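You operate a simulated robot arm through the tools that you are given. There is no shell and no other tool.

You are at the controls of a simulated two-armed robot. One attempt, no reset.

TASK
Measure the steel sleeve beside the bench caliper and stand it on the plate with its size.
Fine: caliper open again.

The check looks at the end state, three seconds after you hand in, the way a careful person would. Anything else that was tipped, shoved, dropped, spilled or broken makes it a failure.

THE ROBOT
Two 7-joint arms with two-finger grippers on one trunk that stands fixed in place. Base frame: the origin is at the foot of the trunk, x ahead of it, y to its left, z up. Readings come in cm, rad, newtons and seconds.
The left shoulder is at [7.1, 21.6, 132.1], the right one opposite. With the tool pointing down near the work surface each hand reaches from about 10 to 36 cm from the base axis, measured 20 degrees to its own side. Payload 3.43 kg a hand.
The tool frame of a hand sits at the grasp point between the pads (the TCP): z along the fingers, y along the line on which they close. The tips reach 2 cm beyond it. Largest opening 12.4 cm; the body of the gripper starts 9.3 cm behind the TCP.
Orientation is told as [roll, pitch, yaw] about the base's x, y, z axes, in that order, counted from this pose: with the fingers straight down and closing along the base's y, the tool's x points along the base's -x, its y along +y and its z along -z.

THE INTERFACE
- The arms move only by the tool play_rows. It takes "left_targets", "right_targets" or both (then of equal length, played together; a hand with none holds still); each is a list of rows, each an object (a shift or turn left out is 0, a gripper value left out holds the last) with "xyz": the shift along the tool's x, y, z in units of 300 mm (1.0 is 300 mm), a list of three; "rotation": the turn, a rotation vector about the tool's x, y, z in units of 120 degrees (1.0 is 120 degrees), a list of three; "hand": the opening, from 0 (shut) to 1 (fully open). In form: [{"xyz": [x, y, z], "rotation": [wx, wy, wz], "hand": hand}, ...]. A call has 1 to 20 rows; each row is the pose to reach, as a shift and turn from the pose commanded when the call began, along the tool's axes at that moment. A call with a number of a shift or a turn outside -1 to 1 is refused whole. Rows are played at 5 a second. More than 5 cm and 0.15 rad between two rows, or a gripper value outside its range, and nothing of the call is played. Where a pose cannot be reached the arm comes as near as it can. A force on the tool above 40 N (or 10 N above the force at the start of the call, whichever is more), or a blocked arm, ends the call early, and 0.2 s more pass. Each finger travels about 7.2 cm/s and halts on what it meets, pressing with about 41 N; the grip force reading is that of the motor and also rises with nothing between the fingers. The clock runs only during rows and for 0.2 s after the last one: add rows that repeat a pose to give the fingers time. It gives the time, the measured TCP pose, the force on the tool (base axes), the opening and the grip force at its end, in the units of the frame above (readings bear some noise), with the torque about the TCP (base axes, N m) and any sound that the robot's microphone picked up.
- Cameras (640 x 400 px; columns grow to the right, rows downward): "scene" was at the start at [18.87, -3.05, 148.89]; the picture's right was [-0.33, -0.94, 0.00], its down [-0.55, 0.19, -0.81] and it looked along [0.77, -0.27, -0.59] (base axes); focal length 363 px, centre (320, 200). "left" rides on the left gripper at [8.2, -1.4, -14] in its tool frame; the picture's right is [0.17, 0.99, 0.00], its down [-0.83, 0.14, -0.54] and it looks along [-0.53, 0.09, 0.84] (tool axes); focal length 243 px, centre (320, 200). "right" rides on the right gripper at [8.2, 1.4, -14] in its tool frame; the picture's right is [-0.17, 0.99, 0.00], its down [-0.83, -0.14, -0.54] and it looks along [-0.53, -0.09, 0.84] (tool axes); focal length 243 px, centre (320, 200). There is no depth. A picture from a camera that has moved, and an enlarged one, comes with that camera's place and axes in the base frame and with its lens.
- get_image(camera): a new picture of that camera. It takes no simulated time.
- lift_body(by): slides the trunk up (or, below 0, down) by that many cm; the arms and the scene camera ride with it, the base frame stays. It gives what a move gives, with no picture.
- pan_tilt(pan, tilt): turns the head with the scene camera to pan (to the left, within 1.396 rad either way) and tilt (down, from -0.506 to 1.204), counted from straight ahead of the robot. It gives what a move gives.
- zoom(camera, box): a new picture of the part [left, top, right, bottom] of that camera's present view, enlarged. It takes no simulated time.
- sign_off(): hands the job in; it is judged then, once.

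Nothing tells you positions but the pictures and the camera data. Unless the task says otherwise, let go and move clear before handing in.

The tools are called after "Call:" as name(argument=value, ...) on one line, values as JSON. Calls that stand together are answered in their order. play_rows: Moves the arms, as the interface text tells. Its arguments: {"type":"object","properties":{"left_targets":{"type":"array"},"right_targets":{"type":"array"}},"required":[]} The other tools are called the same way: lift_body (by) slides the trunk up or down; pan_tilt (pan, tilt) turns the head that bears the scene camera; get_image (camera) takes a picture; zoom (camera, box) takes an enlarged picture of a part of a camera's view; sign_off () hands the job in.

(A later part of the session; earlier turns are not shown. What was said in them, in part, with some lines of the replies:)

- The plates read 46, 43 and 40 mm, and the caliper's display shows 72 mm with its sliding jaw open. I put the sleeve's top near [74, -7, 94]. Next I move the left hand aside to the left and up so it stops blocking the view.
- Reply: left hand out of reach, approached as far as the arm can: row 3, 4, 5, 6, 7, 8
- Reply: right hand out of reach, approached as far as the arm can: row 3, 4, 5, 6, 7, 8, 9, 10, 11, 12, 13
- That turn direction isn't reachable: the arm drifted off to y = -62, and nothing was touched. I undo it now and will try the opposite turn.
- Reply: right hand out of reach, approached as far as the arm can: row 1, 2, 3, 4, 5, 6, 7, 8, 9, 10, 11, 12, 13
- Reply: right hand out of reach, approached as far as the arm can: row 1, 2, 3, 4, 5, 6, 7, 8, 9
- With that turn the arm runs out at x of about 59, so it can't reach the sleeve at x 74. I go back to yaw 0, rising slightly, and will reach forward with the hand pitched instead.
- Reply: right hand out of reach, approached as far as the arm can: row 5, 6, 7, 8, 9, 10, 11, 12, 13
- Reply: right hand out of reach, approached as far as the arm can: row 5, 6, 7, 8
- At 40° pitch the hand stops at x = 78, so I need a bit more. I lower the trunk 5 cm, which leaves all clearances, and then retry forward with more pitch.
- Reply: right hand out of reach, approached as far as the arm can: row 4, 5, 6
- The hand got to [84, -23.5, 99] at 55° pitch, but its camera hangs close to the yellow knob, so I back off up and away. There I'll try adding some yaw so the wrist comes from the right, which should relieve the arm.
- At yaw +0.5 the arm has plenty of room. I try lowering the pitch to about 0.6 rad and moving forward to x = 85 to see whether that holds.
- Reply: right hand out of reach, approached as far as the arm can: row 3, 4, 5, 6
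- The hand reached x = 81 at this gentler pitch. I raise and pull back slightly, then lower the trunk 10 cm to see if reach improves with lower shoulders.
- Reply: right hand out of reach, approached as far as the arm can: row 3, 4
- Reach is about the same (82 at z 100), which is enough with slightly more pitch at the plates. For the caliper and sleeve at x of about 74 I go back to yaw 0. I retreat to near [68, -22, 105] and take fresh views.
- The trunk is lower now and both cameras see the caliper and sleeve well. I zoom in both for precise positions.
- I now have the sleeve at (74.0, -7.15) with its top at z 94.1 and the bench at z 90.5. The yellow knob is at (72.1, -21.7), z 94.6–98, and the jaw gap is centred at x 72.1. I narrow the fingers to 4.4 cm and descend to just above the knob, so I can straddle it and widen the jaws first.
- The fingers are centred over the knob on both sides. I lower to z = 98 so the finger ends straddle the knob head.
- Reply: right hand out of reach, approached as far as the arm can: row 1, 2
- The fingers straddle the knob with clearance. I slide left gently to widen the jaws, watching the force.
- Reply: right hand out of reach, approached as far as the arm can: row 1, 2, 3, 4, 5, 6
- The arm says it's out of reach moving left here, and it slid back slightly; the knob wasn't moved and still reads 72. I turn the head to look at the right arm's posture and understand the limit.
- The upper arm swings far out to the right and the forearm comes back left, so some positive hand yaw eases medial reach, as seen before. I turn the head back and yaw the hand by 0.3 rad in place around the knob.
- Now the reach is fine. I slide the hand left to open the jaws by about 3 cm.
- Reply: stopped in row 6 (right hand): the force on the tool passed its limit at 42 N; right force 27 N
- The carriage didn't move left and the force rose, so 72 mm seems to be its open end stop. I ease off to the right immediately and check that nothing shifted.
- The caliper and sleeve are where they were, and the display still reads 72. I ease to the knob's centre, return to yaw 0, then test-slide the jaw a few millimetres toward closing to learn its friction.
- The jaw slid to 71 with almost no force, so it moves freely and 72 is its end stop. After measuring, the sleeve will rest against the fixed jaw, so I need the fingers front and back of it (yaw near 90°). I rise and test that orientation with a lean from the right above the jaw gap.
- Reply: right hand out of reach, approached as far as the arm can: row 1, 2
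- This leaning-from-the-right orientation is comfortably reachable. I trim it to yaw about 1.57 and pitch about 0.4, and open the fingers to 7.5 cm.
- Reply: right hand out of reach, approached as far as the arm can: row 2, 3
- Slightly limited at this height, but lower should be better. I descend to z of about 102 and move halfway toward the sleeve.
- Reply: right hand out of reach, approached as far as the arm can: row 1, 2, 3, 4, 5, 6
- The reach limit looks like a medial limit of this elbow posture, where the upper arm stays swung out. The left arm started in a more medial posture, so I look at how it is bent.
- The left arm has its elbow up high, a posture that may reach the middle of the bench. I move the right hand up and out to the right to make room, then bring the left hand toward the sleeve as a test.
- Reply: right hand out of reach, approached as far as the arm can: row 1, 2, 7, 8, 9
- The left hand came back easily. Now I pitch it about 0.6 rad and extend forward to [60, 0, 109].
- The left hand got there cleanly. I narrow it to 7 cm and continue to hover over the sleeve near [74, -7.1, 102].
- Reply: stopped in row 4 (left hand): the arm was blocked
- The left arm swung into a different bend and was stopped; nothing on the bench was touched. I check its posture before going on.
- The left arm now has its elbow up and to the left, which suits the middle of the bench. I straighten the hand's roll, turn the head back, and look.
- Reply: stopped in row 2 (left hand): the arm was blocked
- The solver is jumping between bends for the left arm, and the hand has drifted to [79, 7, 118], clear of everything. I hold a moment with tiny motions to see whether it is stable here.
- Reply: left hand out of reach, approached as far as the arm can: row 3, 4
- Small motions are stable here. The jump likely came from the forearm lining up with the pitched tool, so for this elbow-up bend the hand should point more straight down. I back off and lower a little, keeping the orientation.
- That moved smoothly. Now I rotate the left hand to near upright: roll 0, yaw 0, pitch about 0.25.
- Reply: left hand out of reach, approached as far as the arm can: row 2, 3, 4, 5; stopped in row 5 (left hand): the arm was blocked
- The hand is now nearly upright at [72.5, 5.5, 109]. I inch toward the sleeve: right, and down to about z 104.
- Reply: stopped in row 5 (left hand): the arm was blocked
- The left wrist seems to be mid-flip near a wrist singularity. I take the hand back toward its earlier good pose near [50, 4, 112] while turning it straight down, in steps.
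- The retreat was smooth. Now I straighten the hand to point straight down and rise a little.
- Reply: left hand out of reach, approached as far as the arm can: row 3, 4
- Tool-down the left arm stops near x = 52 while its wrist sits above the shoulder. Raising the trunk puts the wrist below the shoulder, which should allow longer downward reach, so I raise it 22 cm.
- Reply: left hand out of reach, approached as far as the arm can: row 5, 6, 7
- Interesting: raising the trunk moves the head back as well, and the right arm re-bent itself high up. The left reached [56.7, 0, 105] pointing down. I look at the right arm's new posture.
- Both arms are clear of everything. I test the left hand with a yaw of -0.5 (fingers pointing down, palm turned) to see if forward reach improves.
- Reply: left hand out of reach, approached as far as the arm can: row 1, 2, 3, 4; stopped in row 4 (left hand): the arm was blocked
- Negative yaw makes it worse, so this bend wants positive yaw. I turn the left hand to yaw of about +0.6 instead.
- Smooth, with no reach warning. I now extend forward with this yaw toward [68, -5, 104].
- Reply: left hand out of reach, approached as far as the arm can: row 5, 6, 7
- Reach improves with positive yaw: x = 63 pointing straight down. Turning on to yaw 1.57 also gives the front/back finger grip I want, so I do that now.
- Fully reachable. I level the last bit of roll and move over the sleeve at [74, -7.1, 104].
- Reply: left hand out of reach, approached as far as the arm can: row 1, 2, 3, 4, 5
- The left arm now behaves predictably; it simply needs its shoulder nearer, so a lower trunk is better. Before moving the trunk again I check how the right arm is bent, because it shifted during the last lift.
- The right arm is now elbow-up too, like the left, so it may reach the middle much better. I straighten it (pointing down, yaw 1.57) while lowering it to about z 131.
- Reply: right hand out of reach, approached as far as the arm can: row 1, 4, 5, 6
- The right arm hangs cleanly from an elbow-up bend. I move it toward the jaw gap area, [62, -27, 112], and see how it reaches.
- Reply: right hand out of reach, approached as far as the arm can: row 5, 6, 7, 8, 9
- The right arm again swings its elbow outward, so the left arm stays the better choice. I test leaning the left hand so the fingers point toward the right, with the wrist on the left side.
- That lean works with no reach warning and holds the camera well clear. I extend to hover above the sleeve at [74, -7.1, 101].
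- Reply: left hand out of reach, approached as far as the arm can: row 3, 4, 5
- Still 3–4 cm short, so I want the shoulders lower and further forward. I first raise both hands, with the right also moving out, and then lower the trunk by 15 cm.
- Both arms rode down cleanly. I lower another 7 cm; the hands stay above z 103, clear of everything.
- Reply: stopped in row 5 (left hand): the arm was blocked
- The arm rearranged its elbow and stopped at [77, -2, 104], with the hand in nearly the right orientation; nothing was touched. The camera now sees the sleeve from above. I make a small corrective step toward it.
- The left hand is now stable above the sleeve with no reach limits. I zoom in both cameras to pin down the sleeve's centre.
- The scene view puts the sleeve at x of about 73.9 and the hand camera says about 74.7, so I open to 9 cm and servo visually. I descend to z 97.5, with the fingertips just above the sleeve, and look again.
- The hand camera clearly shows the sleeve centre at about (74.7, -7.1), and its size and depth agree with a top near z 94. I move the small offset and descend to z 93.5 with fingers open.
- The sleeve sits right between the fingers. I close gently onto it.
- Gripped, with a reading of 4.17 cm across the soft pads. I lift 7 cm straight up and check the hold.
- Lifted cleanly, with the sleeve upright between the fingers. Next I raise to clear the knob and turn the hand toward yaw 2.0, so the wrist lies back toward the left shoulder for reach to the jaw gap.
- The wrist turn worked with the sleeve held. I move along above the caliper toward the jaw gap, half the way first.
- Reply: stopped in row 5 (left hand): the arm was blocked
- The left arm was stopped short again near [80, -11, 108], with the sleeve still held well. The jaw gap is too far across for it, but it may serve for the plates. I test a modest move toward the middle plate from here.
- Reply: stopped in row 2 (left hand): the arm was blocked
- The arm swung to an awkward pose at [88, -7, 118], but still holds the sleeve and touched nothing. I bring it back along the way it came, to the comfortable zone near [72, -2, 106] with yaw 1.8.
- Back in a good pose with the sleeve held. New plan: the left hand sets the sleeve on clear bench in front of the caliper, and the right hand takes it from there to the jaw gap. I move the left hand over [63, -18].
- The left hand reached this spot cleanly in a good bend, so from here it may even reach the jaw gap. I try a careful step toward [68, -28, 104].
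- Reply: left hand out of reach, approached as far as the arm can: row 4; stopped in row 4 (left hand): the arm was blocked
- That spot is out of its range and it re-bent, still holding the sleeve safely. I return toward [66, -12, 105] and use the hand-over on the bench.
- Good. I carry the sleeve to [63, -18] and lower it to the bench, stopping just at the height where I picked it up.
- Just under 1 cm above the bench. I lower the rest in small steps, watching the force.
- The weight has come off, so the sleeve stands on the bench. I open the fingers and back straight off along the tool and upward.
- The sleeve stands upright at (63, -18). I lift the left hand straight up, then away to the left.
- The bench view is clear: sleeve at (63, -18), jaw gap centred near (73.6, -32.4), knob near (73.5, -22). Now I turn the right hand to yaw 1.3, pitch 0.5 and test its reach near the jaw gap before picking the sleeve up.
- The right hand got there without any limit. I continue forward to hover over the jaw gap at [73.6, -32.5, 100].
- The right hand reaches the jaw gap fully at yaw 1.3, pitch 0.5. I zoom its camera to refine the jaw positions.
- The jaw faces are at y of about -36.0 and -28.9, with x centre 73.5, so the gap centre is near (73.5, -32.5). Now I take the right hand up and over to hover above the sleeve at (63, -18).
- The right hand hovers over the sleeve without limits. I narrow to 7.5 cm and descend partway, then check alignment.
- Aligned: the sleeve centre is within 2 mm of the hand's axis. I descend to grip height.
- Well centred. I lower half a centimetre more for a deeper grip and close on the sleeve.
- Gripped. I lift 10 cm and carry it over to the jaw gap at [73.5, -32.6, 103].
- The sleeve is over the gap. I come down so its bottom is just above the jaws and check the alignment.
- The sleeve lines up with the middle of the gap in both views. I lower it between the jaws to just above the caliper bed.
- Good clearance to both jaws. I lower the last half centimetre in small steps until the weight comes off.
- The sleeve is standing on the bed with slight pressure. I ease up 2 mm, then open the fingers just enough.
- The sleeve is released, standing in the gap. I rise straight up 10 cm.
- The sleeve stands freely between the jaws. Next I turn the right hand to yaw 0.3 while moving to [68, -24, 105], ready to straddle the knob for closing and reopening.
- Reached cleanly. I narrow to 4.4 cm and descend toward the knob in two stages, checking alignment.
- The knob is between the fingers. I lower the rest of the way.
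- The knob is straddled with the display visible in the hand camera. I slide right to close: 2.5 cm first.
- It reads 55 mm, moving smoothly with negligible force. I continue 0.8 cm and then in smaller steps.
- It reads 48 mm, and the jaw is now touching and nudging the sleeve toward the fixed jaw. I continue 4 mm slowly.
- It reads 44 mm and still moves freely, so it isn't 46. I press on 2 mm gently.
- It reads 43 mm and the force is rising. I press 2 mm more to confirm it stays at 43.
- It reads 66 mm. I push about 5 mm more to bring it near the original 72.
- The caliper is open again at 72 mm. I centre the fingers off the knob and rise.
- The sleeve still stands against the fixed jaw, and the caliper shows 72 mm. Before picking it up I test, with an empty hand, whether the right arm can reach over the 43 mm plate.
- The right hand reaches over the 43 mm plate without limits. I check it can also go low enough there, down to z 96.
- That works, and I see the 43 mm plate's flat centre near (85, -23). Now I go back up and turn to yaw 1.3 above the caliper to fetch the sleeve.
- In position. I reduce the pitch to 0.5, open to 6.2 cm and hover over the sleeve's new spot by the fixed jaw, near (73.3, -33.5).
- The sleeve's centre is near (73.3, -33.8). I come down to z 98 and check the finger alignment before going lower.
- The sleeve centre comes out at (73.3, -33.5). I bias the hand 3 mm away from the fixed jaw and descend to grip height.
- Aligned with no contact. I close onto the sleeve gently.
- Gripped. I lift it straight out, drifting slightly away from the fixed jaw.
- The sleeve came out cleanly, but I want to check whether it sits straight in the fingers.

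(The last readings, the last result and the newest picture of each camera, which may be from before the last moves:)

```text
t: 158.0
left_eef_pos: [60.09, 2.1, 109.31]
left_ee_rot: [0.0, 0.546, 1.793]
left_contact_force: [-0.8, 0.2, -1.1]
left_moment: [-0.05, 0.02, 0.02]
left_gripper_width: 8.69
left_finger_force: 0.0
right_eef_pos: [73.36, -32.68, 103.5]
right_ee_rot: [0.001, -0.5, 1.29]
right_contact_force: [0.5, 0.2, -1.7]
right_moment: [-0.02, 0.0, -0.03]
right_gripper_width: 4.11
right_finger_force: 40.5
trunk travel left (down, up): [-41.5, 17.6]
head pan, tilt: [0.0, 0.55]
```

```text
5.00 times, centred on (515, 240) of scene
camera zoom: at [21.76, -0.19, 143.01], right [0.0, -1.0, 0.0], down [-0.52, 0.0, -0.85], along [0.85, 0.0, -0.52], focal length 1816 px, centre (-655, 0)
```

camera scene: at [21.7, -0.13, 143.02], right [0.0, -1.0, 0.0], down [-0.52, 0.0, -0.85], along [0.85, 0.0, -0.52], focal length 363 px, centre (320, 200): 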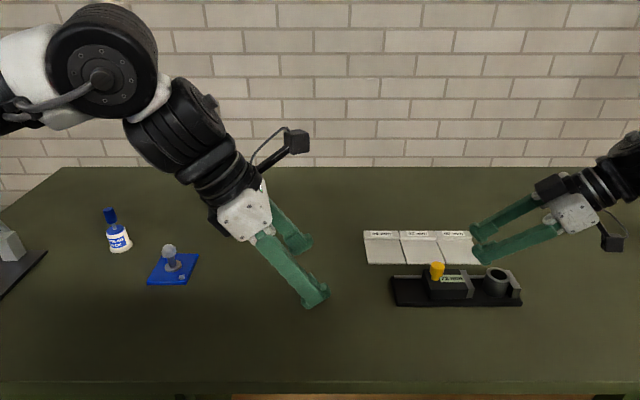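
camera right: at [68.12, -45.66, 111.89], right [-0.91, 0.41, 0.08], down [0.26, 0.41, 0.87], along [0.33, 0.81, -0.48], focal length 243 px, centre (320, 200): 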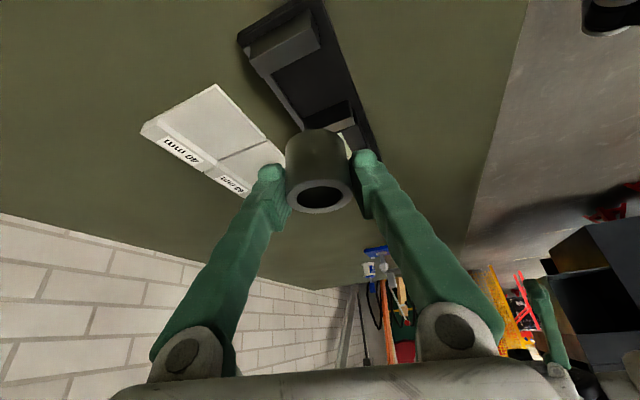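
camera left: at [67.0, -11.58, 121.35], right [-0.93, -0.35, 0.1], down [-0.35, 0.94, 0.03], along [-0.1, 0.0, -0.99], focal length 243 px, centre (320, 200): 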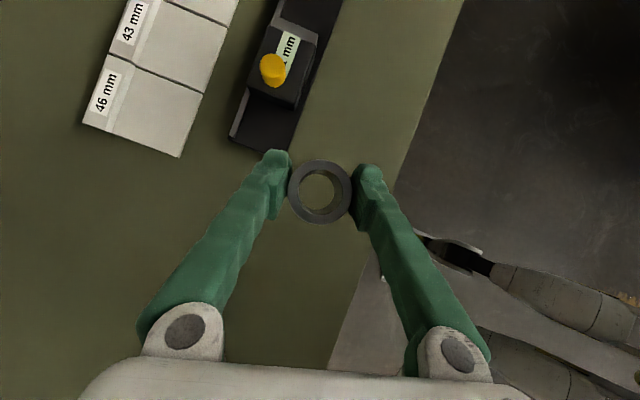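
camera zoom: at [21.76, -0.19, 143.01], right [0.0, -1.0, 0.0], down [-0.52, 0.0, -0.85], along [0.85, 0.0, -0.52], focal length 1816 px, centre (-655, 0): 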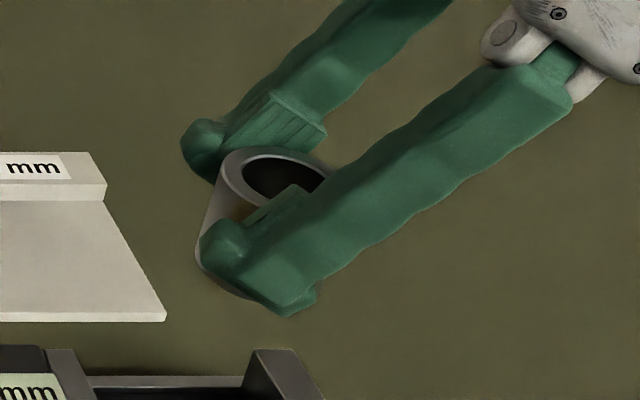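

Checking the geometry, the sleeve is upright in the fingers. I raise the pitch to 0.8 on the way, as in the rehearsal, moving toward [72, -28.5, 105].

Call:
play_rows(right_targets=[{"xyz": [-0.043, 0.031, 0.004], "rotation": [0, -0.048, 0]}, {"xyz": [-0.085, 0.062, 0.009], "rotation": [0, -0.096, 0]}, {"xyz": [-0.128, 0.093, 0.013], "rotation": [0, -0.143, 0]}, {"xyz": [-0.128, 0.093, 0.013], "rotation": [0, -0.143, 0]}])

Call:
get_image(camera="right")

```text
t: 159.0
left_eef_pos: [60.0, 2.19, 109.34]
left_ee_rot: [0.001, 0.546, 1.795]
left_contact_force: [-0.1, 0.0, 0.9]
left_moment: [0.0, -0.02, 0.05]
left_gripper_width: 8.71
left_finger_force: 0.0
right_eef_pos: [71.63, -28.34, 104.91]
right_ee_rot: [0.001, -0.8, 1.29]
right_contact_force: [0.0, -0.4, -2.8]
right_moment: [0.0, -0.03, -0.01]
right_gripper_width: 4.18
right_finger_force: 40.1
trunk travel left (down, up): [-41.5, 17.6]
head pan, tilt: [0.0, 0.55]
```

```text
taken
camera right: at [65.9, -43.1, 108.89], right [-0.92, 0.38, 0.12], down [0.19, 0.14, 0.97], along [0.36, 0.91, -0.2], focal length 243 px, centre (320, 200)
```

right: 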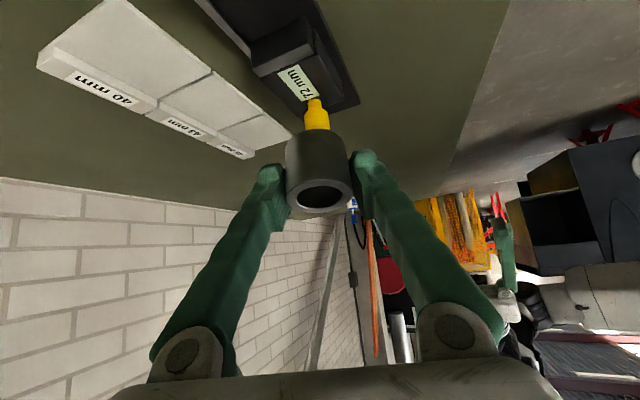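

I realise the sleeve tilts with the hand's pitch, so it must be placed at the same pitch it was gripped with. I'll return to pitch 0.5, set it down on clear bench near (65.5, -27), then regrip it at pitch 0.8, which is what the plate needs.

Call:
play_rows(right_targets=[{"xyz": [0.019, 0.069, 0.011], "rotation": [0, 0.048, 0]}, {"xyz": [0.037, 0.138, 0.022], "rotation": [0, 0.096, 0]}, {"xyz": [0.056, 0.207, 0.034], "rotation": [0, 0.143, 0]}, {"xyz": [0.056, 0.207, 0.034], "rotation": [0, 0.143, 0]}])

Call:
get_image(camera="right")

Call:
get_image(camera="scene")

```text
t: 160.0
left_eef_pos: [60.11, 1.99, 109.34]
left_ee_rot: [0.0, 0.546, 1.795]
left_contact_force: [-0.6, 0.6, -0.6]
left_moment: [0.03, -0.03, -0.02]
left_gripper_width: 8.67
left_finger_force: 0.1
right_eef_pos: [65.5, -27.11, 103.02]
right_ee_rot: [-0.001, -0.499, 1.289]
right_contact_force: [0.0, -0.2, -3.0]
right_moment: [0.03, 0.03, -0.04]
right_gripper_width: 4.12
right_finger_force: 41.4
trunk travel left (down, up): [-41.5, 17.6]
head pan, tilt: [0.0, 0.55]
```

```text
taken
camera right: at [60.25, -40.14, 111.43], right [-0.91, 0.41, 0.08], down [0.26, 0.41, 0.87], along [0.33, 0.81, -0.48], focal length 243 px, centre (320, 200)
```

right: 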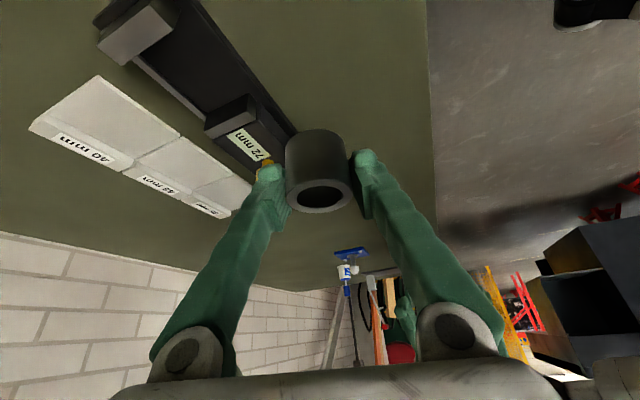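

```text
taken
camera scene: at [21.73, -0.19, 143.01], right [0.0, -1.0, 0.0], down [-0.52, 0.0, -0.85], along [0.85, 0.0, -0.52], focal length 363 px, centre (320, 200)
```

scene: 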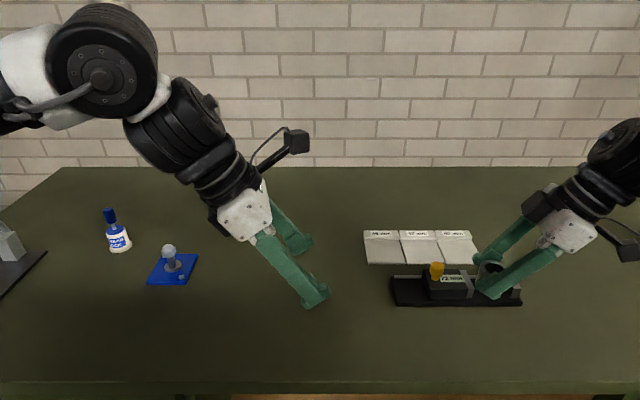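

Good. I shift a little nearer to me, x 63.5, for finger clearance from the caliper, and lower to just above the bench.

Call:
play_rows(right_targets=[{"xyz": [0.016, 0.064, -0.009]}, {"xyz": [0.063, 0.064, 0.077]}, {"xyz": [0.11, 0.064, 0.163]}, {"xyz": [0.157, 0.064, 0.248]}, {"xyz": [0.157, 0.064, 0.248]}])

Call:
play_rows(right_targets=[{"xyz": [0.0048, 0, 0.0088]}, {"xyz": [0.0097, 0, 0.0175]}, {"xyz": [0.0129, 0, 0.0234]}, {"xyz": [0.0129, 0, 0.0234]}])

```text
t: 161.2
left_eef_pos: [60.05, 2.21, 109.26]
left_ee_rot: [0.0, 0.546, 1.794]
left_contact_force: [0.8, -0.7, -1.1]
left_moment: [-0.04, -0.02, 0.04]
left_gripper_width: 8.66
left_finger_force: 0.2
right_eef_pos: [63.47, -27.42, 94.31]
right_ee_rot: [-0.001, -0.501, 1.292]
right_contact_force: [-0.4, -0.1, -2.4]
right_moment: [-0.01, 0.05, 0.01]
right_gripper_width: 4.15
right_finger_force: 41.4
trunk travel left (down, up): [-41.5, 17.6]
head pan, tilt: [0.0, 0.55]
```

```text
t: 162.2
left_eef_pos: [60.09, 2.2, 109.33]
left_ee_rot: [-0.001, 0.545, 1.794]
left_contact_force: [0.3, 0.2, -0.5]
left_moment: [0.07, 0.02, 0.0]
left_gripper_width: 8.67
left_finger_force: 0.2
right_eef_pos: [63.5, -27.45, 93.41]
right_ee_rot: [-0.001, -0.502, 1.291]
right_contact_force: [-0.4, 0.0, -2.7]
right_moment: [0.03, -0.02, 0.02]
right_gripper_width: 4.15
right_finger_force: 41.3
trunk travel left (down, up): [-41.5, 17.6]
head pan, tilt: [0.0, 0.55]
```

Not quite touching yet, as the weight is still on the hand. I lower a few more millimetres.

Call:
play_rows(right_targets=[{"xyz": [0.0024, 0, 0.0044]}, {"xyz": [0.004, 0, 0.0073]}, {"xyz": [0.004, 0, 0.0073]}])

```text
t: 163.0
left_eef_pos: [60.08, 2.15, 109.41]
left_ee_rot: [0.0, 0.546, 1.794]
left_contact_force: [0.0, -0.2, 0.1]
left_moment: [-0.02, 0.04, 0.01]
left_gripper_width: 8.69
left_finger_force: 0.2
right_eef_pos: [63.5, -27.18, 93.2]
right_ee_rot: [-0.001, -0.501, 1.292]
right_contact_force: [-0.3, -1.0, 3.1]
right_moment: [-0.09, -0.07, 0.0]
right_gripper_width: 4.14
right_finger_force: 40.9
trunk travel left (down, up): [-41.5, 17.6]
head pan, tilt: [0.0, 0.55]
```

It's touching the bench now. I release and check.

Call:
play_rows(right_targets=[{"hand": 0.36}, {"hand": 0.4}, {"hand": 0.45}, {"hand": 0.5}, {"hand": 0.5}])

Call:
zoom(camera="right", box=[180, 40, 460, 260])

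Call:
zoom(camera="scene", box=[370, 210, 580, 370])

```text
t: 164.2
left_eef_pos: [60.11, 2.09, 109.3]
left_ee_rot: [-0.001, 0.547, 1.795]
left_contact_force: [-0.2, -0.5, 0.0]
left_moment: [-0.02, -0.03, -0.03]
left_gripper_width: 8.7
left_finger_force: 0.1
right_eef_pos: [63.39, -27.24, 93.14]
right_ee_rot: [-0.001, -0.5, 1.291]
right_contact_force: [-0.2, 0.0, -0.4]
right_moment: [-0.02, 0.0, -0.01]
right_gripper_width: 6.22
right_finger_force: 0.1
trunk travel left (down, up): [-41.5, 17.6]
head pan, tilt: [0.0, 0.55]
```

```text
1.82 times, centred on (320, 150) of right
camera zoom: at [58.25, -40.2, 101.57], right [-0.91, 0.41, 0.08], down [0.26, 0.41, 0.87], along [0.33, 0.81, -0.48], focal length 441 px, centre (320, 291)
```

zoom: 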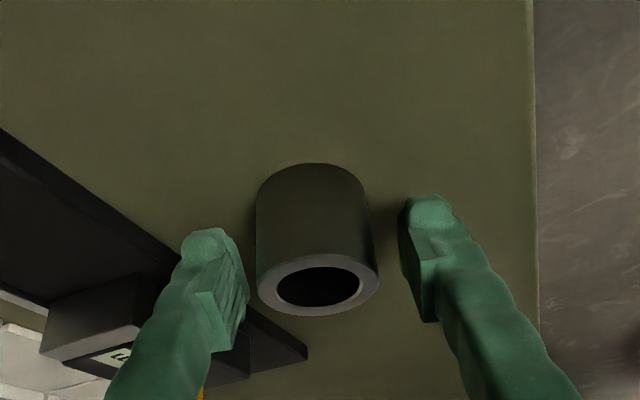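

```text
2.50 times, centred on (475, 290) of scene
camera zoom: at [21.69, -0.14, 143.02], right [0.0, -1.0, 0.0], down [-0.52, 0.0, -0.85], along [0.85, 0.0, -0.52], focal length 908 px, centre (-68, -25)
```

zoom: 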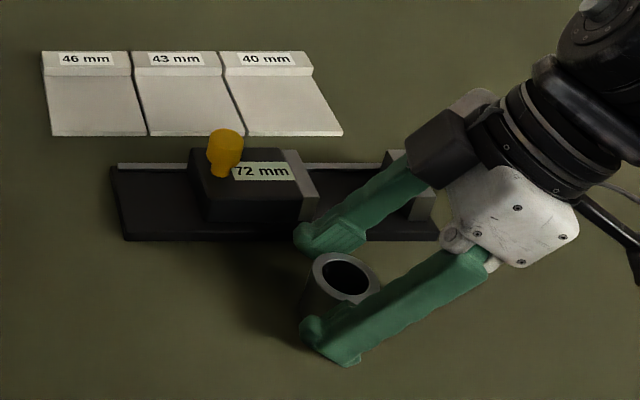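

Standing upright on the bench. I rise 10 cm, then turn to yaw 0.5, pitch 0.8 for the regrip.

Call:
play_rows(right_targets=[{"xyz": [-0.04, 0, -0.073]}, {"xyz": [-0.08, 0, -0.146]}, {"xyz": [-0.12, 0, -0.219]}, {"xyz": [-0.16, 0, -0.292]}, {"xyz": [-0.16, 0, -0.292]}])

Call:
play_rows(right_targets=[{"rotation": [0.0287, 0, 0.0523]}, {"rotation": [0.0574, 0, 0.1046]}, {"rotation": [0.0861, 0, 0.1569]}, {"rotation": [0.1148, 0, 0.2092]}, {"rotation": [0.1435, 0, 0.2615]}, {"rotation": [0.1763, 0, 0.3212]}, {"rotation": [0.1763, 0, 0.3212]}])

Call:
play_rows(right_targets=[{"rotation": [0, -0.05, 0]}, {"rotation": [0, -0.1, 0]}, {"rotation": [0, -0.143, 0]}, {"rotation": [0, -0.143, 0]}])

Call:
get_image(camera="right")

Call:
get_image(camera="scene")

```text
t: 165.4
left_eef_pos: [60.14, 2.12, 109.31]
left_ee_rot: [0.0, 0.547, 1.795]
left_contact_force: [0.2, 0.3, 0.8]
left_moment: [-0.01, 0.01, 0.0]
left_gripper_width: 8.67
left_finger_force: 0.1
right_eef_pos: [63.52, -27.38, 103.27]
right_ee_rot: [0.003, -0.501, 1.29]
right_contact_force: [0.0, 0.2, 0.0]
right_moment: [0.02, -0.01, -0.01]
right_gripper_width: 6.21
right_finger_force: 0.0
trunk travel left (down, up): [-41.5, 17.6]
head pan, tilt: [0.0, 0.55]
```

```text
t: 167.0
left_eef_pos: [60.18, 2.22, 109.29]
left_ee_rot: [-0.001, 0.546, 1.794]
left_contact_force: [0.1, 0.7, 0.1]
left_moment: [0.03, -0.02, 0.01]
left_gripper_width: 8.67
left_finger_force: 0.1
right_eef_pos: [63.48, -27.38, 103.11]
right_ee_rot: [-0.002, -0.5, 0.522]
right_contact_force: [0.1, -0.6, 0.0]
right_moment: [-0.01, -0.01, -0.01]
right_gripper_width: 6.21
right_finger_force: 0.0
trunk travel left (down, up): [-41.5, 17.6]
head pan, tilt: [0.0, 0.55]
```

```text
t: 168.0
left_eef_pos: [60.02, 2.16, 109.4]
left_ee_rot: [-0.003, 0.547, 1.794]
left_contact_force: [-0.2, -0.5, -0.6]
left_moment: [0.0, -0.01, 0.02]
left_gripper_width: 8.67
left_finger_force: 0.0
right_eef_pos: [63.59, -27.19, 103.25]
right_ee_rot: [-0.002, -0.802, 0.525]
right_contact_force: [-0.5, -0.5, -0.8]
right_moment: [0.01, 0.03, 0.0]
right_gripper_width: 6.22
right_finger_force: 0.0
trunk travel left (down, up): [-41.5, 17.6]
head pan, tilt: [0.0, 0.55]
```

```text
taken
camera right: at [49.09, -33.86, 107.13], right [-0.39, 0.91, 0.12], down [0.23, -0.03, 0.97], along [0.89, 0.41, -0.2], focal length 243 px, centre (320, 200)
```

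right: 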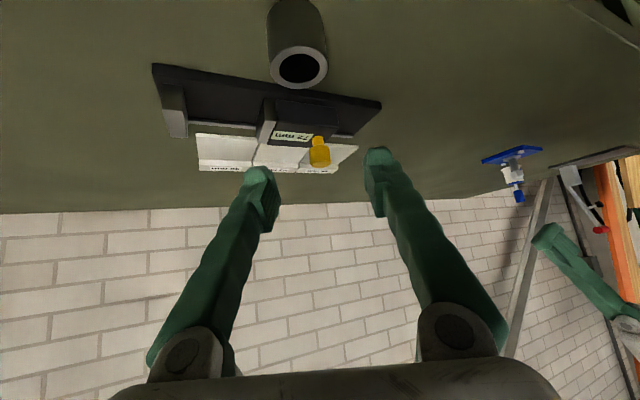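

```text
taken
camera scene: at [21.69, -0.11, 143.02], right [0.0, -1.0, 0.0], down [-0.52, 0.0, -0.85], along [0.85, 0.0, -0.52], focal length 363 px, centre (320, 200)
```

scene: 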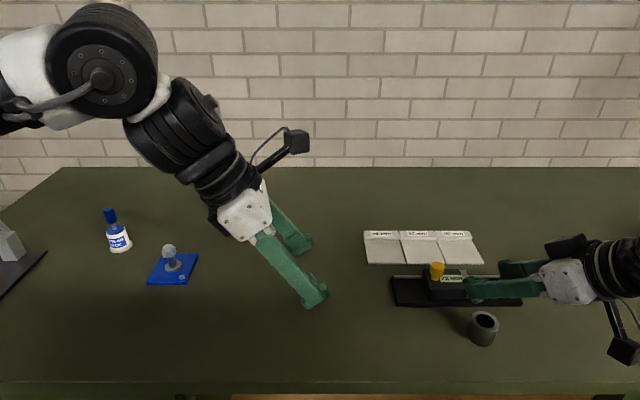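

Everything reachable. I open to 7.5 cm and descend to z 97.5 to check alignment on the sleeve.

Call:
play_rows(right_targets=[{"xyz": [0.046, 0, 0.0445], "hand": 0.605}, {"xyz": [0.092, 0, 0.089], "hand": 0.605}, {"xyz": [0.1376, 0, 0.1334], "hand": 0.605}, {"xyz": [0.1376, 0, 0.1334], "hand": 0.605}])

Call:
zoom(camera="right", box=[180, 0, 460, 220])

Call:
zoom(camera="scene", box=[390, 220, 590, 370])

```text
t: 169.0
left_eef_pos: [59.93, 2.27, 109.31]
left_ee_rot: [0.0, 0.546, 1.795]
left_contact_force: [-0.1, -0.1, 0.3]
left_moment: [-0.02, 0.01, 0.01]
left_gripper_width: 8.68
left_finger_force: 0.0
right_eef_pos: [63.58, -27.33, 97.52]
right_ee_rot: [-0.002, -0.8, 0.524]
right_contact_force: [0.3, 0.0, 0.8]
right_moment: [-0.01, -0.02, -0.01]
right_gripper_width: 7.52
right_finger_force: 0.0
trunk travel left (down, up): [-41.5, 17.6]
head pan, tilt: [0.0, 0.55]
```

```text
1.82 times, centred on (320, 110) of right
camera zoom: at [49.11, -33.9, 101.38], right [-0.39, 0.91, 0.12], down [0.23, -0.02, 0.97], along [0.89, 0.41, -0.2], focal length 441 px, centre (320, 364)
```

zoom: 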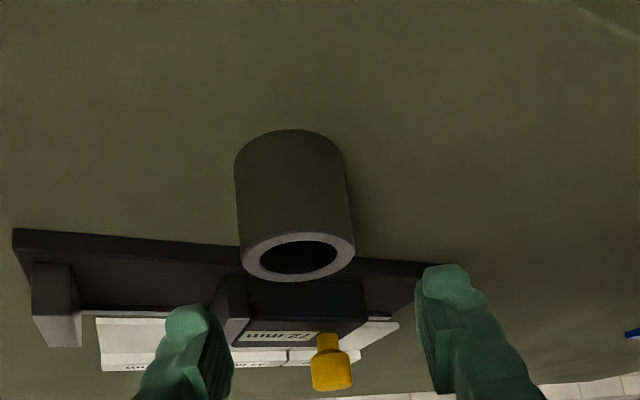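

```text
2.67 times, centred on (490, 295) of scene
camera zoom: at [21.67, -0.13, 143.03], right [0.0, -1.0, 0.0], down [-0.52, 0.0, -0.85], along [0.85, 0.0, -0.52], focal length 969 px, centre (-133, -53)
```

zoom: 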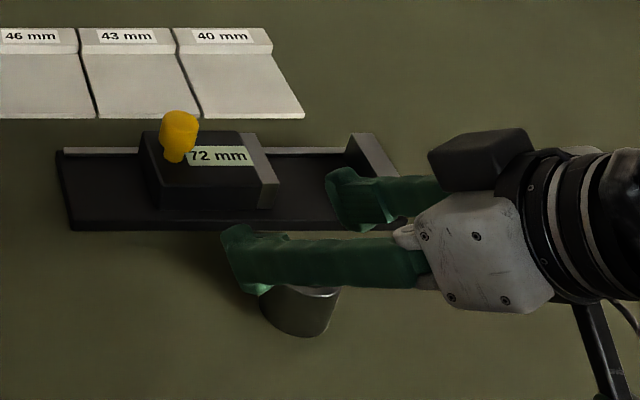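

Aligned within 2 mm. I descend to grip height.

Call:
play_rows(right_targets=[{"xyz": [0.034, -0.004, 0.032]}, {"xyz": [0.068, -0.004, 0.064]}, {"xyz": [0.102, -0.004, 0.096]}, {"xyz": [0.102, -0.004, 0.096]}])

Call:
zoom(camera="right", box=[180, 40, 460, 260])

Call:
zoom(camera="scene", box=[390, 220, 590, 370])

```text
t: 170.0
left_eef_pos: [60.05, 2.09, 109.3]
left_ee_rot: [0.001, 0.546, 1.796]
left_contact_force: [0.4, 0.2, -0.1]
left_moment: [0.0, 0.02, -0.01]
left_gripper_width: 8.67
left_finger_force: 0.0
right_eef_pos: [63.43, -27.38, 93.25]
right_ee_rot: [0.0, -0.799, 0.525]
right_contact_force: [-0.4, -1.0, 0.2]
right_moment: [0.02, 0.0, 0.02]
right_gripper_width: 7.52
right_finger_force: 0.1
trunk travel left (down, up): [-41.5, 17.6]
head pan, tilt: [0.0, 0.55]
```

```text
1.82 times, centred on (320, 150) of right
camera zoom: at [49.12, -34.06, 97.2], right [-0.39, 0.91, 0.12], down [0.23, -0.03, 0.97], along [0.89, 0.41, -0.2], focal length 441 px, centre (320, 291)
```

zoom: 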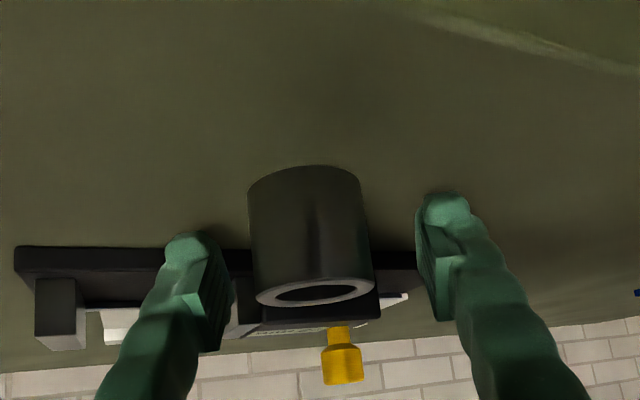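

```text
2.67 times, centred on (490, 295) of scene
camera zoom: at [21.68, -0.13, 143.02], right [0.0, -1.0, 0.0], down [-0.52, 0.0, -0.85], along [0.85, 0.0, -0.52], focal length 969 px, centre (-133, -53)
```

zoom: 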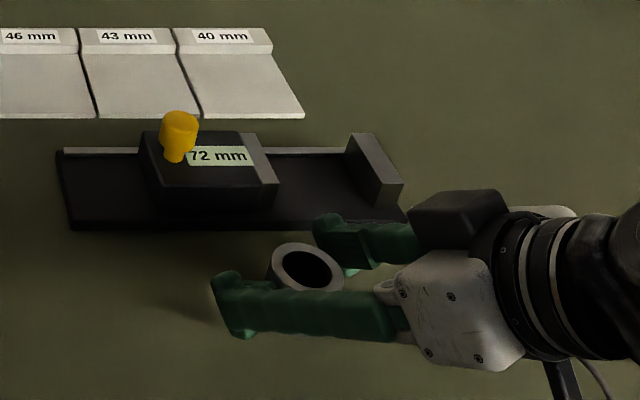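

The sleeve is centred between the fingers. I close on it.

Call:
play_rows(right_targets=[{"hand": 0.5}, {"hand": 0.42}, {"hand": 0.38}, {"hand": 0.34}, {"hand": 0.28}, {"hand": 0.28}, {"hand": 0.28}])

Call:
zoom(camera="right", box=[180, 40, 460, 260])

```text
t: 171.6
left_eef_pos: [60.14, 2.02, 109.28]
left_ee_rot: [-0.002, 0.547, 1.794]
left_contact_force: [-0.7, -0.9, 0.2]
left_moment: [0.0, -0.01, -0.02]
left_gripper_width: 8.66
left_finger_force: 0.1
right_eef_pos: [63.52, -27.44, 93.22]
right_ee_rot: [-0.002, -0.802, 0.524]
right_contact_force: [-0.1, 0.1, 0.4]
right_moment: [-0.02, 0.03, 0.02]
right_gripper_width: 4.04
right_finger_force: 40.7
trunk travel left (down, up): [-41.5, 17.6]
head pan, tilt: [0.0, 0.55]
```

```text
1.82 times, centred on (320, 150) of right
camera zoom: at [49.14, -34.08, 97.2], right [-0.39, 0.91, 0.12], down [0.23, -0.02, 0.97], along [0.89, 0.41, -0.2], focal length 441 px, centre (320, 291)
```

zoom: 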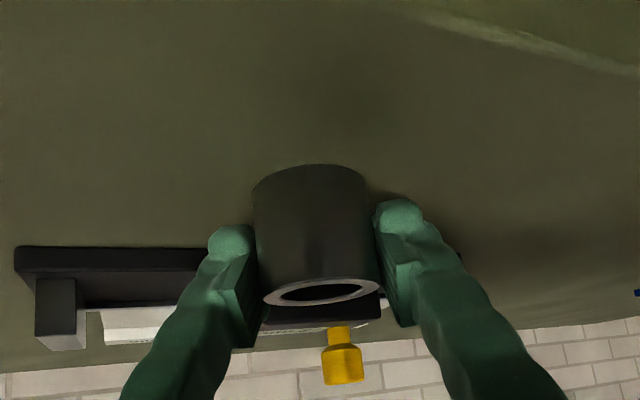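

Gripped. I lift 12 cm straight up.

Call:
play_rows(right_targets=[{"xyz": [-0.057, 0, -0.056]}, {"xyz": [-0.115, 0, -0.112]}, {"xyz": [-0.172, 0, -0.167]}, {"xyz": [-0.23, 0, -0.223]}, {"xyz": [-0.287, 0, -0.279]}, {"xyz": [-0.287, 0, -0.279]}])

Call:
get_image(camera="right")

Call:
get_image(camera="scene")

```text
t: 173.0
left_eef_pos: [59.95, 2.13, 109.41]
left_ee_rot: [-0.002, 0.545, 1.794]
left_contact_force: [0.0, 0.8, 0.1]
left_moment: [-0.02, 0.02, 0.01]
left_gripper_width: 8.67
left_finger_force: 0.1
right_eef_pos: [63.67, -27.59, 105.05]
right_ee_rot: [0.001, -0.799, 0.522]
right_contact_force: [0.0, -0.1, -1.5]
right_moment: [0.04, -0.05, 0.0]
right_gripper_width: 4.05
right_finger_force: 40.5
trunk travel left (down, up): [-41.5, 17.6]
head pan, tilt: [0.0, 0.55]
```

```text
taken
camera right: at [49.24, -34.16, 109.01], right [-0.39, 0.91, 0.12], down [0.24, -0.03, 0.97], along [0.89, 0.41, -0.21], focal length 243 px, centre (320, 200)
```

right: 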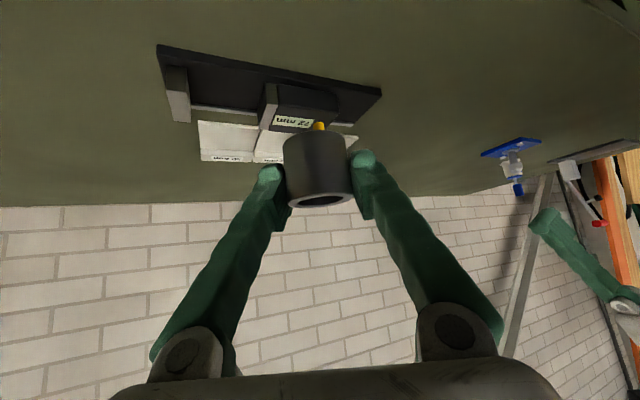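

```text
taken
camera scene: at [21.76, -0.17, 143.01], right [0.0, -1.0, 0.0], down [-0.52, 0.0, -0.85], along [0.85, 0.0, -0.52], focal length 363 px, centre (320, 200)
```

scene: 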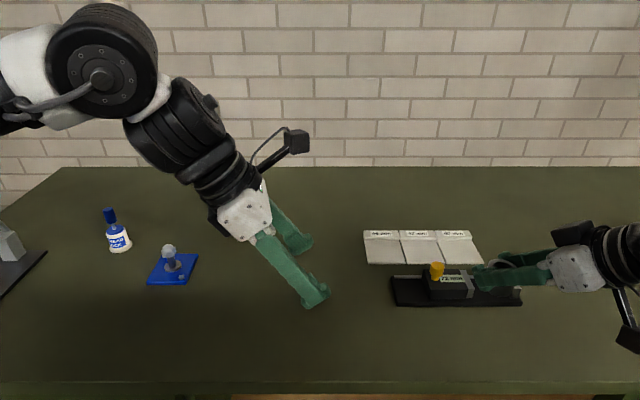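

Held well. I carry it forward over the caliper to the 43 mm plate, hovering at [85, -23, 104].

Call:
play_rows(right_targets=[{"xyz": [-0.076, -0.037, 0.087]}, {"xyz": [-0.153, -0.074, 0.173]}, {"xyz": [-0.229, -0.111, 0.26]}, {"xyz": [-0.305, -0.148, 0.346]}, {"xyz": [-0.382, -0.185, 0.433]}, {"xyz": [-0.458, -0.222, 0.519]}, {"xyz": [-0.458, -0.222, 0.519]}])

Call:
get_image(camera="right")

Call:
zoom(camera="scene", box=[340, 170, 560, 320])

```text
t: 174.6
left_eef_pos: [59.97, 2.16, 109.47]
left_ee_rot: [0.0, 0.547, 1.793]
left_contact_force: [0.5, -0.9, 0.4]
left_moment: [-0.01, -0.06, 0.03]
left_gripper_width: 8.7
left_finger_force: 0.0
right_eef_pos: [84.93, -22.88, 104.41]
right_ee_rot: [-0.001, -0.801, 0.525]
right_contact_force: [0.5, 0.0, -2.7]
right_moment: [-0.01, 0.0, -0.02]
right_gripper_width: 4.05
right_finger_force: 40.7
trunk travel left (down, up): [-41.5, 17.6]
head pan, tilt: [0.0, 0.55]
```

```text
taken
camera right: at [70.51, -29.45, 108.28], right [-0.39, 0.91, 0.12], down [0.23, -0.02, 0.97], along [0.89, 0.41, -0.2], focal length 243 px, centre (320, 200)
```

right: 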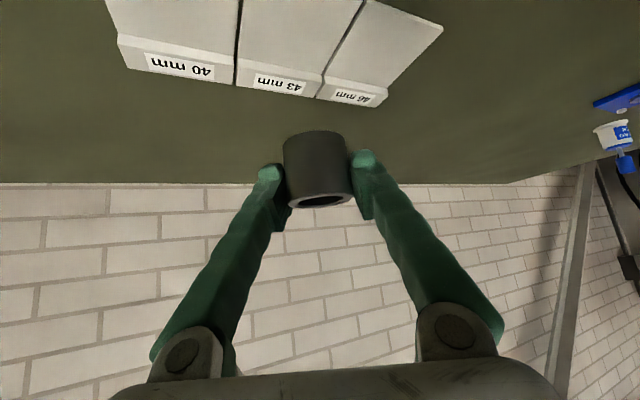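

```text
2.67 times, centred on (450, 245) of scene
camera zoom: at [21.61, -0.13, 143.04], right [0.0, -1.0, 0.0], down [-0.52, 0.0, -0.85], along [0.85, 0.0, -0.52], focal length 969 px, centre (-27, 80)
```

zoom: 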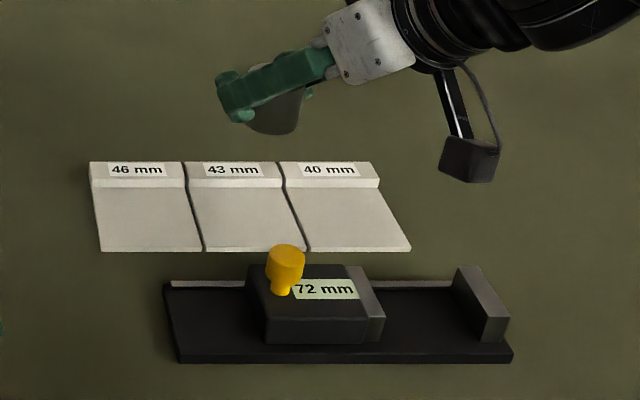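

Over the plate. I descend to about z 96.5, with the sleeve roughly 2.5 cm above the plate, and check.

Call:
play_rows(right_targets=[{"xyz": [0.064, 0, 0.062]}, {"xyz": [0.128, 0, 0.124]}, {"xyz": [0.191, 0, 0.186]}, {"xyz": [0.191, 0, 0.186]}])

Call:
get_image(camera="right")

Call:
zoom(camera="scene", box=[340, 190, 540, 310])

```text
t: 175.6
left_eef_pos: [60.02, 2.11, 109.39]
left_ee_rot: [0.0, 0.546, 1.794]
left_contact_force: [0.4, 0.0, 0.4]
left_moment: [0.02, -0.01, 0.01]
left_gripper_width: 8.67
left_finger_force: 0.1
right_eef_pos: [84.89, -22.74, 96.38]
right_ee_rot: [-0.003, -0.801, 0.524]
right_contact_force: [-0.5, -0.8, -2.2]
right_moment: [0.0, 0.01, -0.02]
right_gripper_width: 4.06
right_finger_force: 41.1
trunk travel left (down, up): [-41.5, 17.6]
head pan, tilt: [0.0, 0.55]
```

```text
taken
camera right: at [70.46, -29.42, 100.36], right [-0.39, 0.91, 0.12], down [0.23, -0.02, 0.97], along [0.89, 0.41, -0.2], focal length 243 px, centre (320, 200)
```

right: 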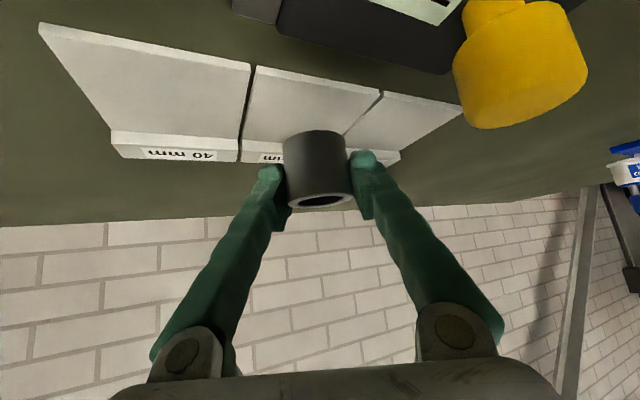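

```text
3.20 times, centred on (440, 250) of scene
camera zoom: at [21.69, -0.13, 143.02], right [0.0, -1.0, 0.0], down [-0.52, 0.0, -0.85], along [0.85, 0.0, -0.52], focal length 1163 px, centre (-64, 40)
```

zoom: 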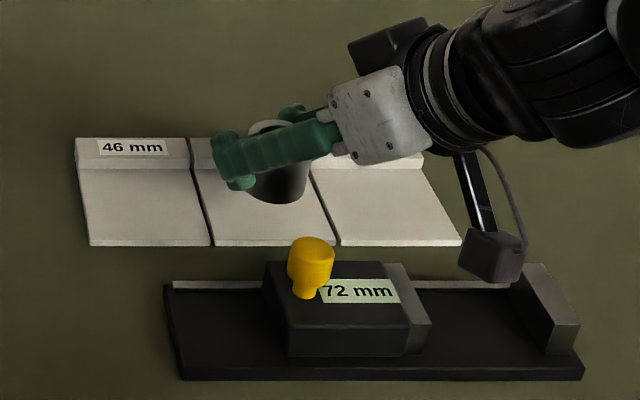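

The sleeve is above the 43 mm plate. I shift it 7 mm deeper to be well centred and lower to just above the surface.

Call:
play_rows(right_targets=[{"xyz": [-0.016, -0.017, 0.017]}, {"xyz": [0.014, -0.017, 0.042]}, {"xyz": [0.043, -0.017, 0.066]}, {"xyz": [0.043, -0.017, 0.066]}])

Call:
get_image(camera="right")

Call:
zoom(camera="scene", box=[340, 190, 540, 310])

```text
t: 176.6
left_eef_pos: [59.97, 2.24, 109.31]
left_ee_rot: [-0.001, 0.547, 1.794]
left_contact_force: [-0.2, -0.3, -0.5]
left_moment: [-0.01, -0.02, -0.02]
left_gripper_width: 8.66
left_finger_force: 0.1
right_eef_pos: [85.51, -23.05, 94.0]
right_ee_rot: [-0.001, -0.801, 0.524]
right_contact_force: [0.4, 0.0, -2.2]
right_moment: [-0.03, -0.01, -0.01]
right_gripper_width: 4.03
right_finger_force: 41.4
trunk travel left (down, up): [-41.5, 17.6]
head pan, tilt: [0.0, 0.55]
```

```text
taken
camera right: at [71.13, -29.6, 97.92], right [-0.39, 0.91, 0.12], down [0.24, -0.02, 0.97], along [0.89, 0.41, -0.2], focal length 243 px, centre (320, 200)
```

right: 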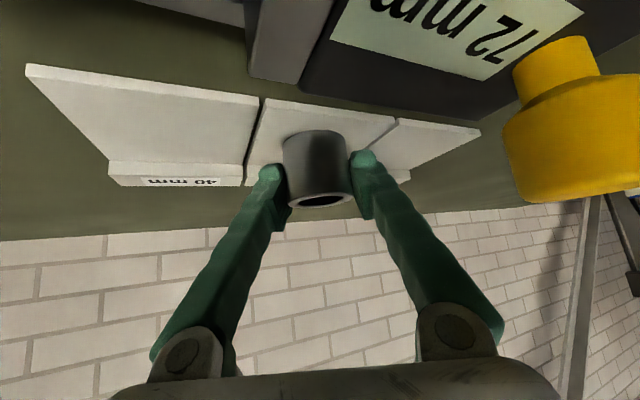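

```text
3.20 times, centred on (440, 250) of scene
camera zoom: at [21.72, -0.14, 143.02], right [0.0, -1.0, 0.0], down [-0.52, 0.0, -0.85], along [0.85, 0.0, -0.52], focal length 1163 px, centre (-64, 40)
```

zoom: 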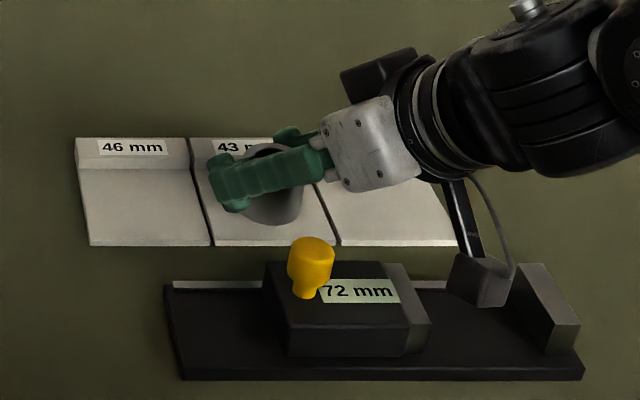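

Positioned well within the plate. I lower in small steps until the weight comes off.

Call:
play_rows(right_targets=[{"xyz": [0.0048, 0, 0.0046]}, {"xyz": [0.0096, 0, 0.0093]}, {"xyz": [0.0096, 0, 0.0093]}])

```text
t: 177.4
left_eef_pos: [60.0, 2.33, 109.41]
left_ee_rot: [-0.001, 0.545, 1.793]
left_contact_force: [-0.3, -0.2, -0.2]
left_moment: [0.01, -0.02, -0.01]
left_gripper_width: 8.67
left_finger_force: 0.1
right_eef_pos: [85.56, -23.0, 93.83]
right_ee_rot: [-0.001, -0.806, 0.525]
right_contact_force: [2.0, 0.5, 8.8]
right_moment: [-0.06, 0.16, 0.0]
right_gripper_width: 4.01
right_finger_force: 40.9
trunk travel left (down, up): [-41.5, 17.6]
head pan, tilt: [0.0, 0.55]
```

Contact with the plate. I ease up slightly and open the fingers slowly.

Call:
play_rows(right_targets=[{"xyz": [-0.003, 0, -0.003]}, {"xyz": [-0.003, 0, -0.003], "hand": 0.34}, {"xyz": [-0.003, 0, -0.003], "hand": 0.37}, {"xyz": [-0.003, 0, -0.003], "hand": 0.4}, {"xyz": [-0.003, 0, -0.003], "hand": 0.44}, {"xyz": [-0.003, 0, -0.003], "hand": 0.48}, {"xyz": [-0.003, 0, -0.003], "hand": 0.48}])

Call:
get_image(camera="right")

Call:
zoom(camera="scene", box=[340, 190, 540, 310])

```text
t: 179.0
left_eef_pos: [60.14, 2.1, 109.3]
left_ee_rot: [0.001, 0.548, 1.793]
left_contact_force: [0.4, 0.1, 0.5]
left_moment: [0.0, 0.01, 0.02]
left_gripper_width: 8.67
left_finger_force: 0.0
right_eef_pos: [85.55, -23.13, 93.73]
right_ee_rot: [-0.002, -0.801, 0.524]
right_contact_force: [-0.3, 0.3, 0.2]
right_moment: [0.01, 0.0, -0.03]
right_gripper_width: 5.95
right_finger_force: 0.0
trunk travel left (down, up): [-41.5, 17.6]
head pan, tilt: [0.0, 0.55]
```

```text
taken
camera right: at [71.11, -29.63, 97.67], right [-0.39, 0.91, 0.12], down [0.23, -0.02, 0.97], along [0.89, 0.41, -0.2], focal length 243 px, centre (320, 200)
```

right: 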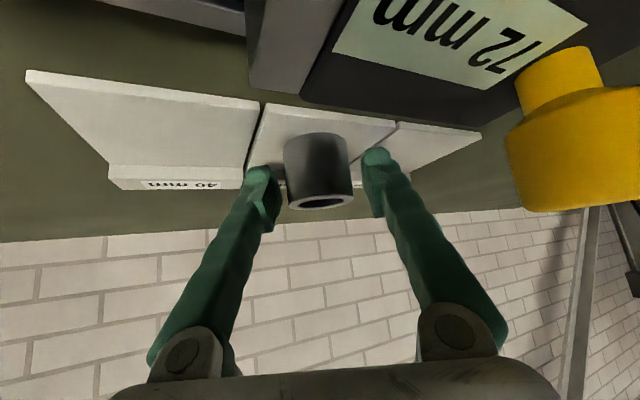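

```text
3.20 times, centred on (440, 250) of scene
camera zoom: at [21.69, -0.14, 143.02], right [0.0, -1.0, 0.0], down [-0.52, 0.0, -0.85], along [0.85, 0.0, -0.52], focal length 1163 px, centre (-64, 40)
```

zoom: 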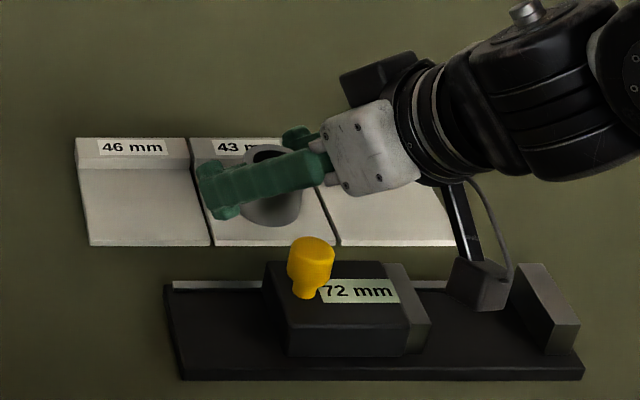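

Released; it stands on the 43 mm plate. I rise straight up 10 cm.

Call:
play_rows(right_targets=[{"xyz": [-0.03, 0, -0.029]}, {"xyz": [-0.09, 0, -0.087]}, {"xyz": [-0.16, 0, -0.155]}, {"xyz": [-0.239, 0, -0.232]}, {"xyz": [-0.239, 0, -0.232]}])

Call:
get_image(camera="scene")

Call:
get_image(camera="right")

```text
t: 180.2
left_eef_pos: [60.04, 2.1, 109.37]
left_ee_rot: [-0.001, 0.547, 1.794]
left_contact_force: [0.2, 0.2, -1.0]
left_moment: [0.0, 0.01, 0.03]
left_gripper_width: 8.68
left_finger_force: 0.1
right_eef_pos: [85.41, -23.22, 103.61]
right_ee_rot: [-0.002, -0.799, 0.524]
right_contact_force: [0.1, -0.6, -0.7]
right_moment: [0.01, -0.02, 0.04]
right_gripper_width: 5.96
right_finger_force: 0.1
trunk travel left (down, up): [-41.5, 17.6]
head pan, tilt: [0.0, 0.55]
```

```text
taken
camera scene: at [21.74, -0.17, 143.01], right [0.0, -1.0, 0.0], down [-0.52, 0.0, -0.85], along [0.85, 0.0, -0.52], focal length 363 px, centre (320, 200)
```

scene: 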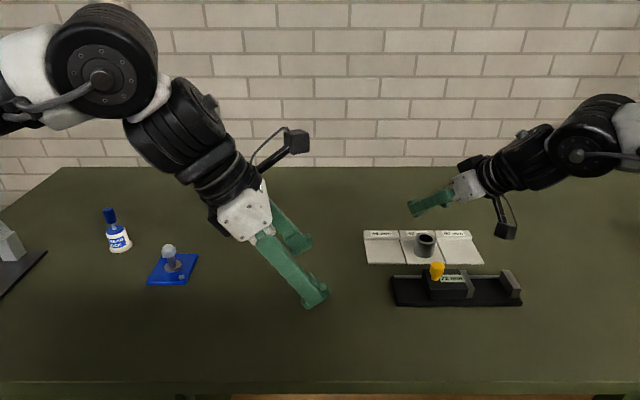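

```text
taken
camera right: at [71.03, -29.72, 107.69], right [-0.39, 0.91, 0.12], down [0.24, -0.02, 0.97], along [0.89, 0.41, -0.2], focal length 243 px, centre (320, 200)
```

right: 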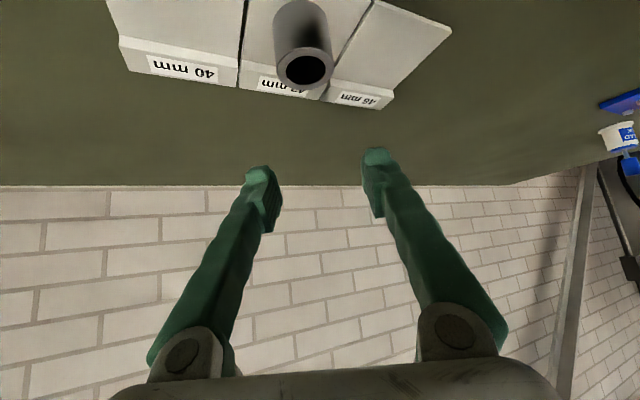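

The sleeve stands well inside the 43 mm plate and the caliper shows 72 mm. I move the right hand up and away to the right, then inspect.

Call:
play_rows(right_targets=[{"xyz": [-0.05, 0, -0.06]}, {"xyz": [0.035, -0.039, -0.177]}, {"xyz": [0.12, -0.077, -0.293]}, {"xyz": [0.205, -0.116, -0.41]}, {"xyz": [0.29, -0.155, -0.527]}, {"xyz": [0.375, -0.193, -0.643]}, {"xyz": [0.46, -0.232, -0.76]}, {"xyz": [0.46, -0.232, -0.76]}])

Call:
get_image(camera="scene")

Call:
zoom(camera="scene", box=[350, 210, 540, 320])

```text
t: 182.0
left_eef_pos: [60.28, 2.15, 109.36]
left_ee_rot: [0.001, 0.546, 1.794]
left_contact_force: [0.5, 0.3, -0.1]
left_moment: [0.0, 0.01, 0.02]
left_gripper_width: 8.7
left_finger_force: 0.0
right_eef_pos: [66.29, -42.24, 109.53]
right_ee_rot: [-0.002, -0.798, 0.526]
right_contact_force: [0.7, 0.3, 0.3]
right_moment: [0.0, -0.02, 0.0]
right_gripper_width: 5.94
right_finger_force: 0.0
trunk travel left (down, up): [-41.5, 17.6]
head pan, tilt: [0.0, 0.55]
```

```text
taken
camera scene: at [21.82, -0.06, 143.0], right [0.0, -1.0, 0.0], down [-0.52, 0.0, -0.85], along [0.85, 0.0, -0.52], focal length 363 px, centre (320, 200)
```

scene: 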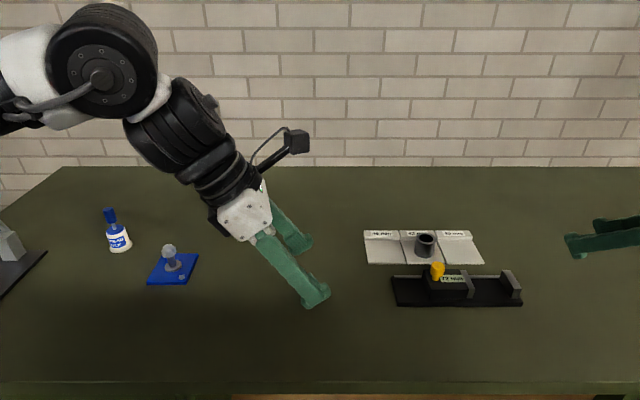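

```text
3.37 times, centred on (445, 265) of scene
camera zoom: at [21.82, -0.06, 143.0], right [0.0, -1.0, 0.0], down [-0.52, 0.0, -0.85], along [0.85, 0.0, -0.52], focal length 1224 px, centre (-101, -19)
```

zoom: 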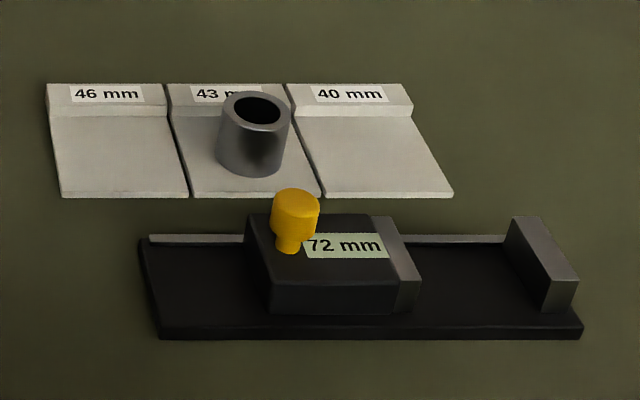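

The sleeve stands upright on the 43 mm plate, fully inside it. The caliper is open at 72 mm, both hands are clear, and nothing else in view has moved. I hand the job in.

Call:
sign_off()

```text
The job is handed in.
```

The sleeve measured 43 mm on the bench caliper, and it now stands upright on the 43 mm plate, well inside its edges. The reading stayed at 43 mm when I pressed the jaws a little harder.

The caliper is open again at 72 mm, the same as at the start. In the final picture the plates, caliper and the small items to their left are where they were. The red stand and the teal tool to the right are outside that last view; nothing went near them. Both hands had let go and were clear before I handed in.

Two things happened along the way:
- **Caliper end stop:** I first pushed the knob the wrong way, into its open end stop, with about 42 N. The caliper did not shift.
- **Extra handling:** Neither arm could do the whole job in one grip, so the sleeve was set down twice on clear bench in front of the caliper before it went on the plate.
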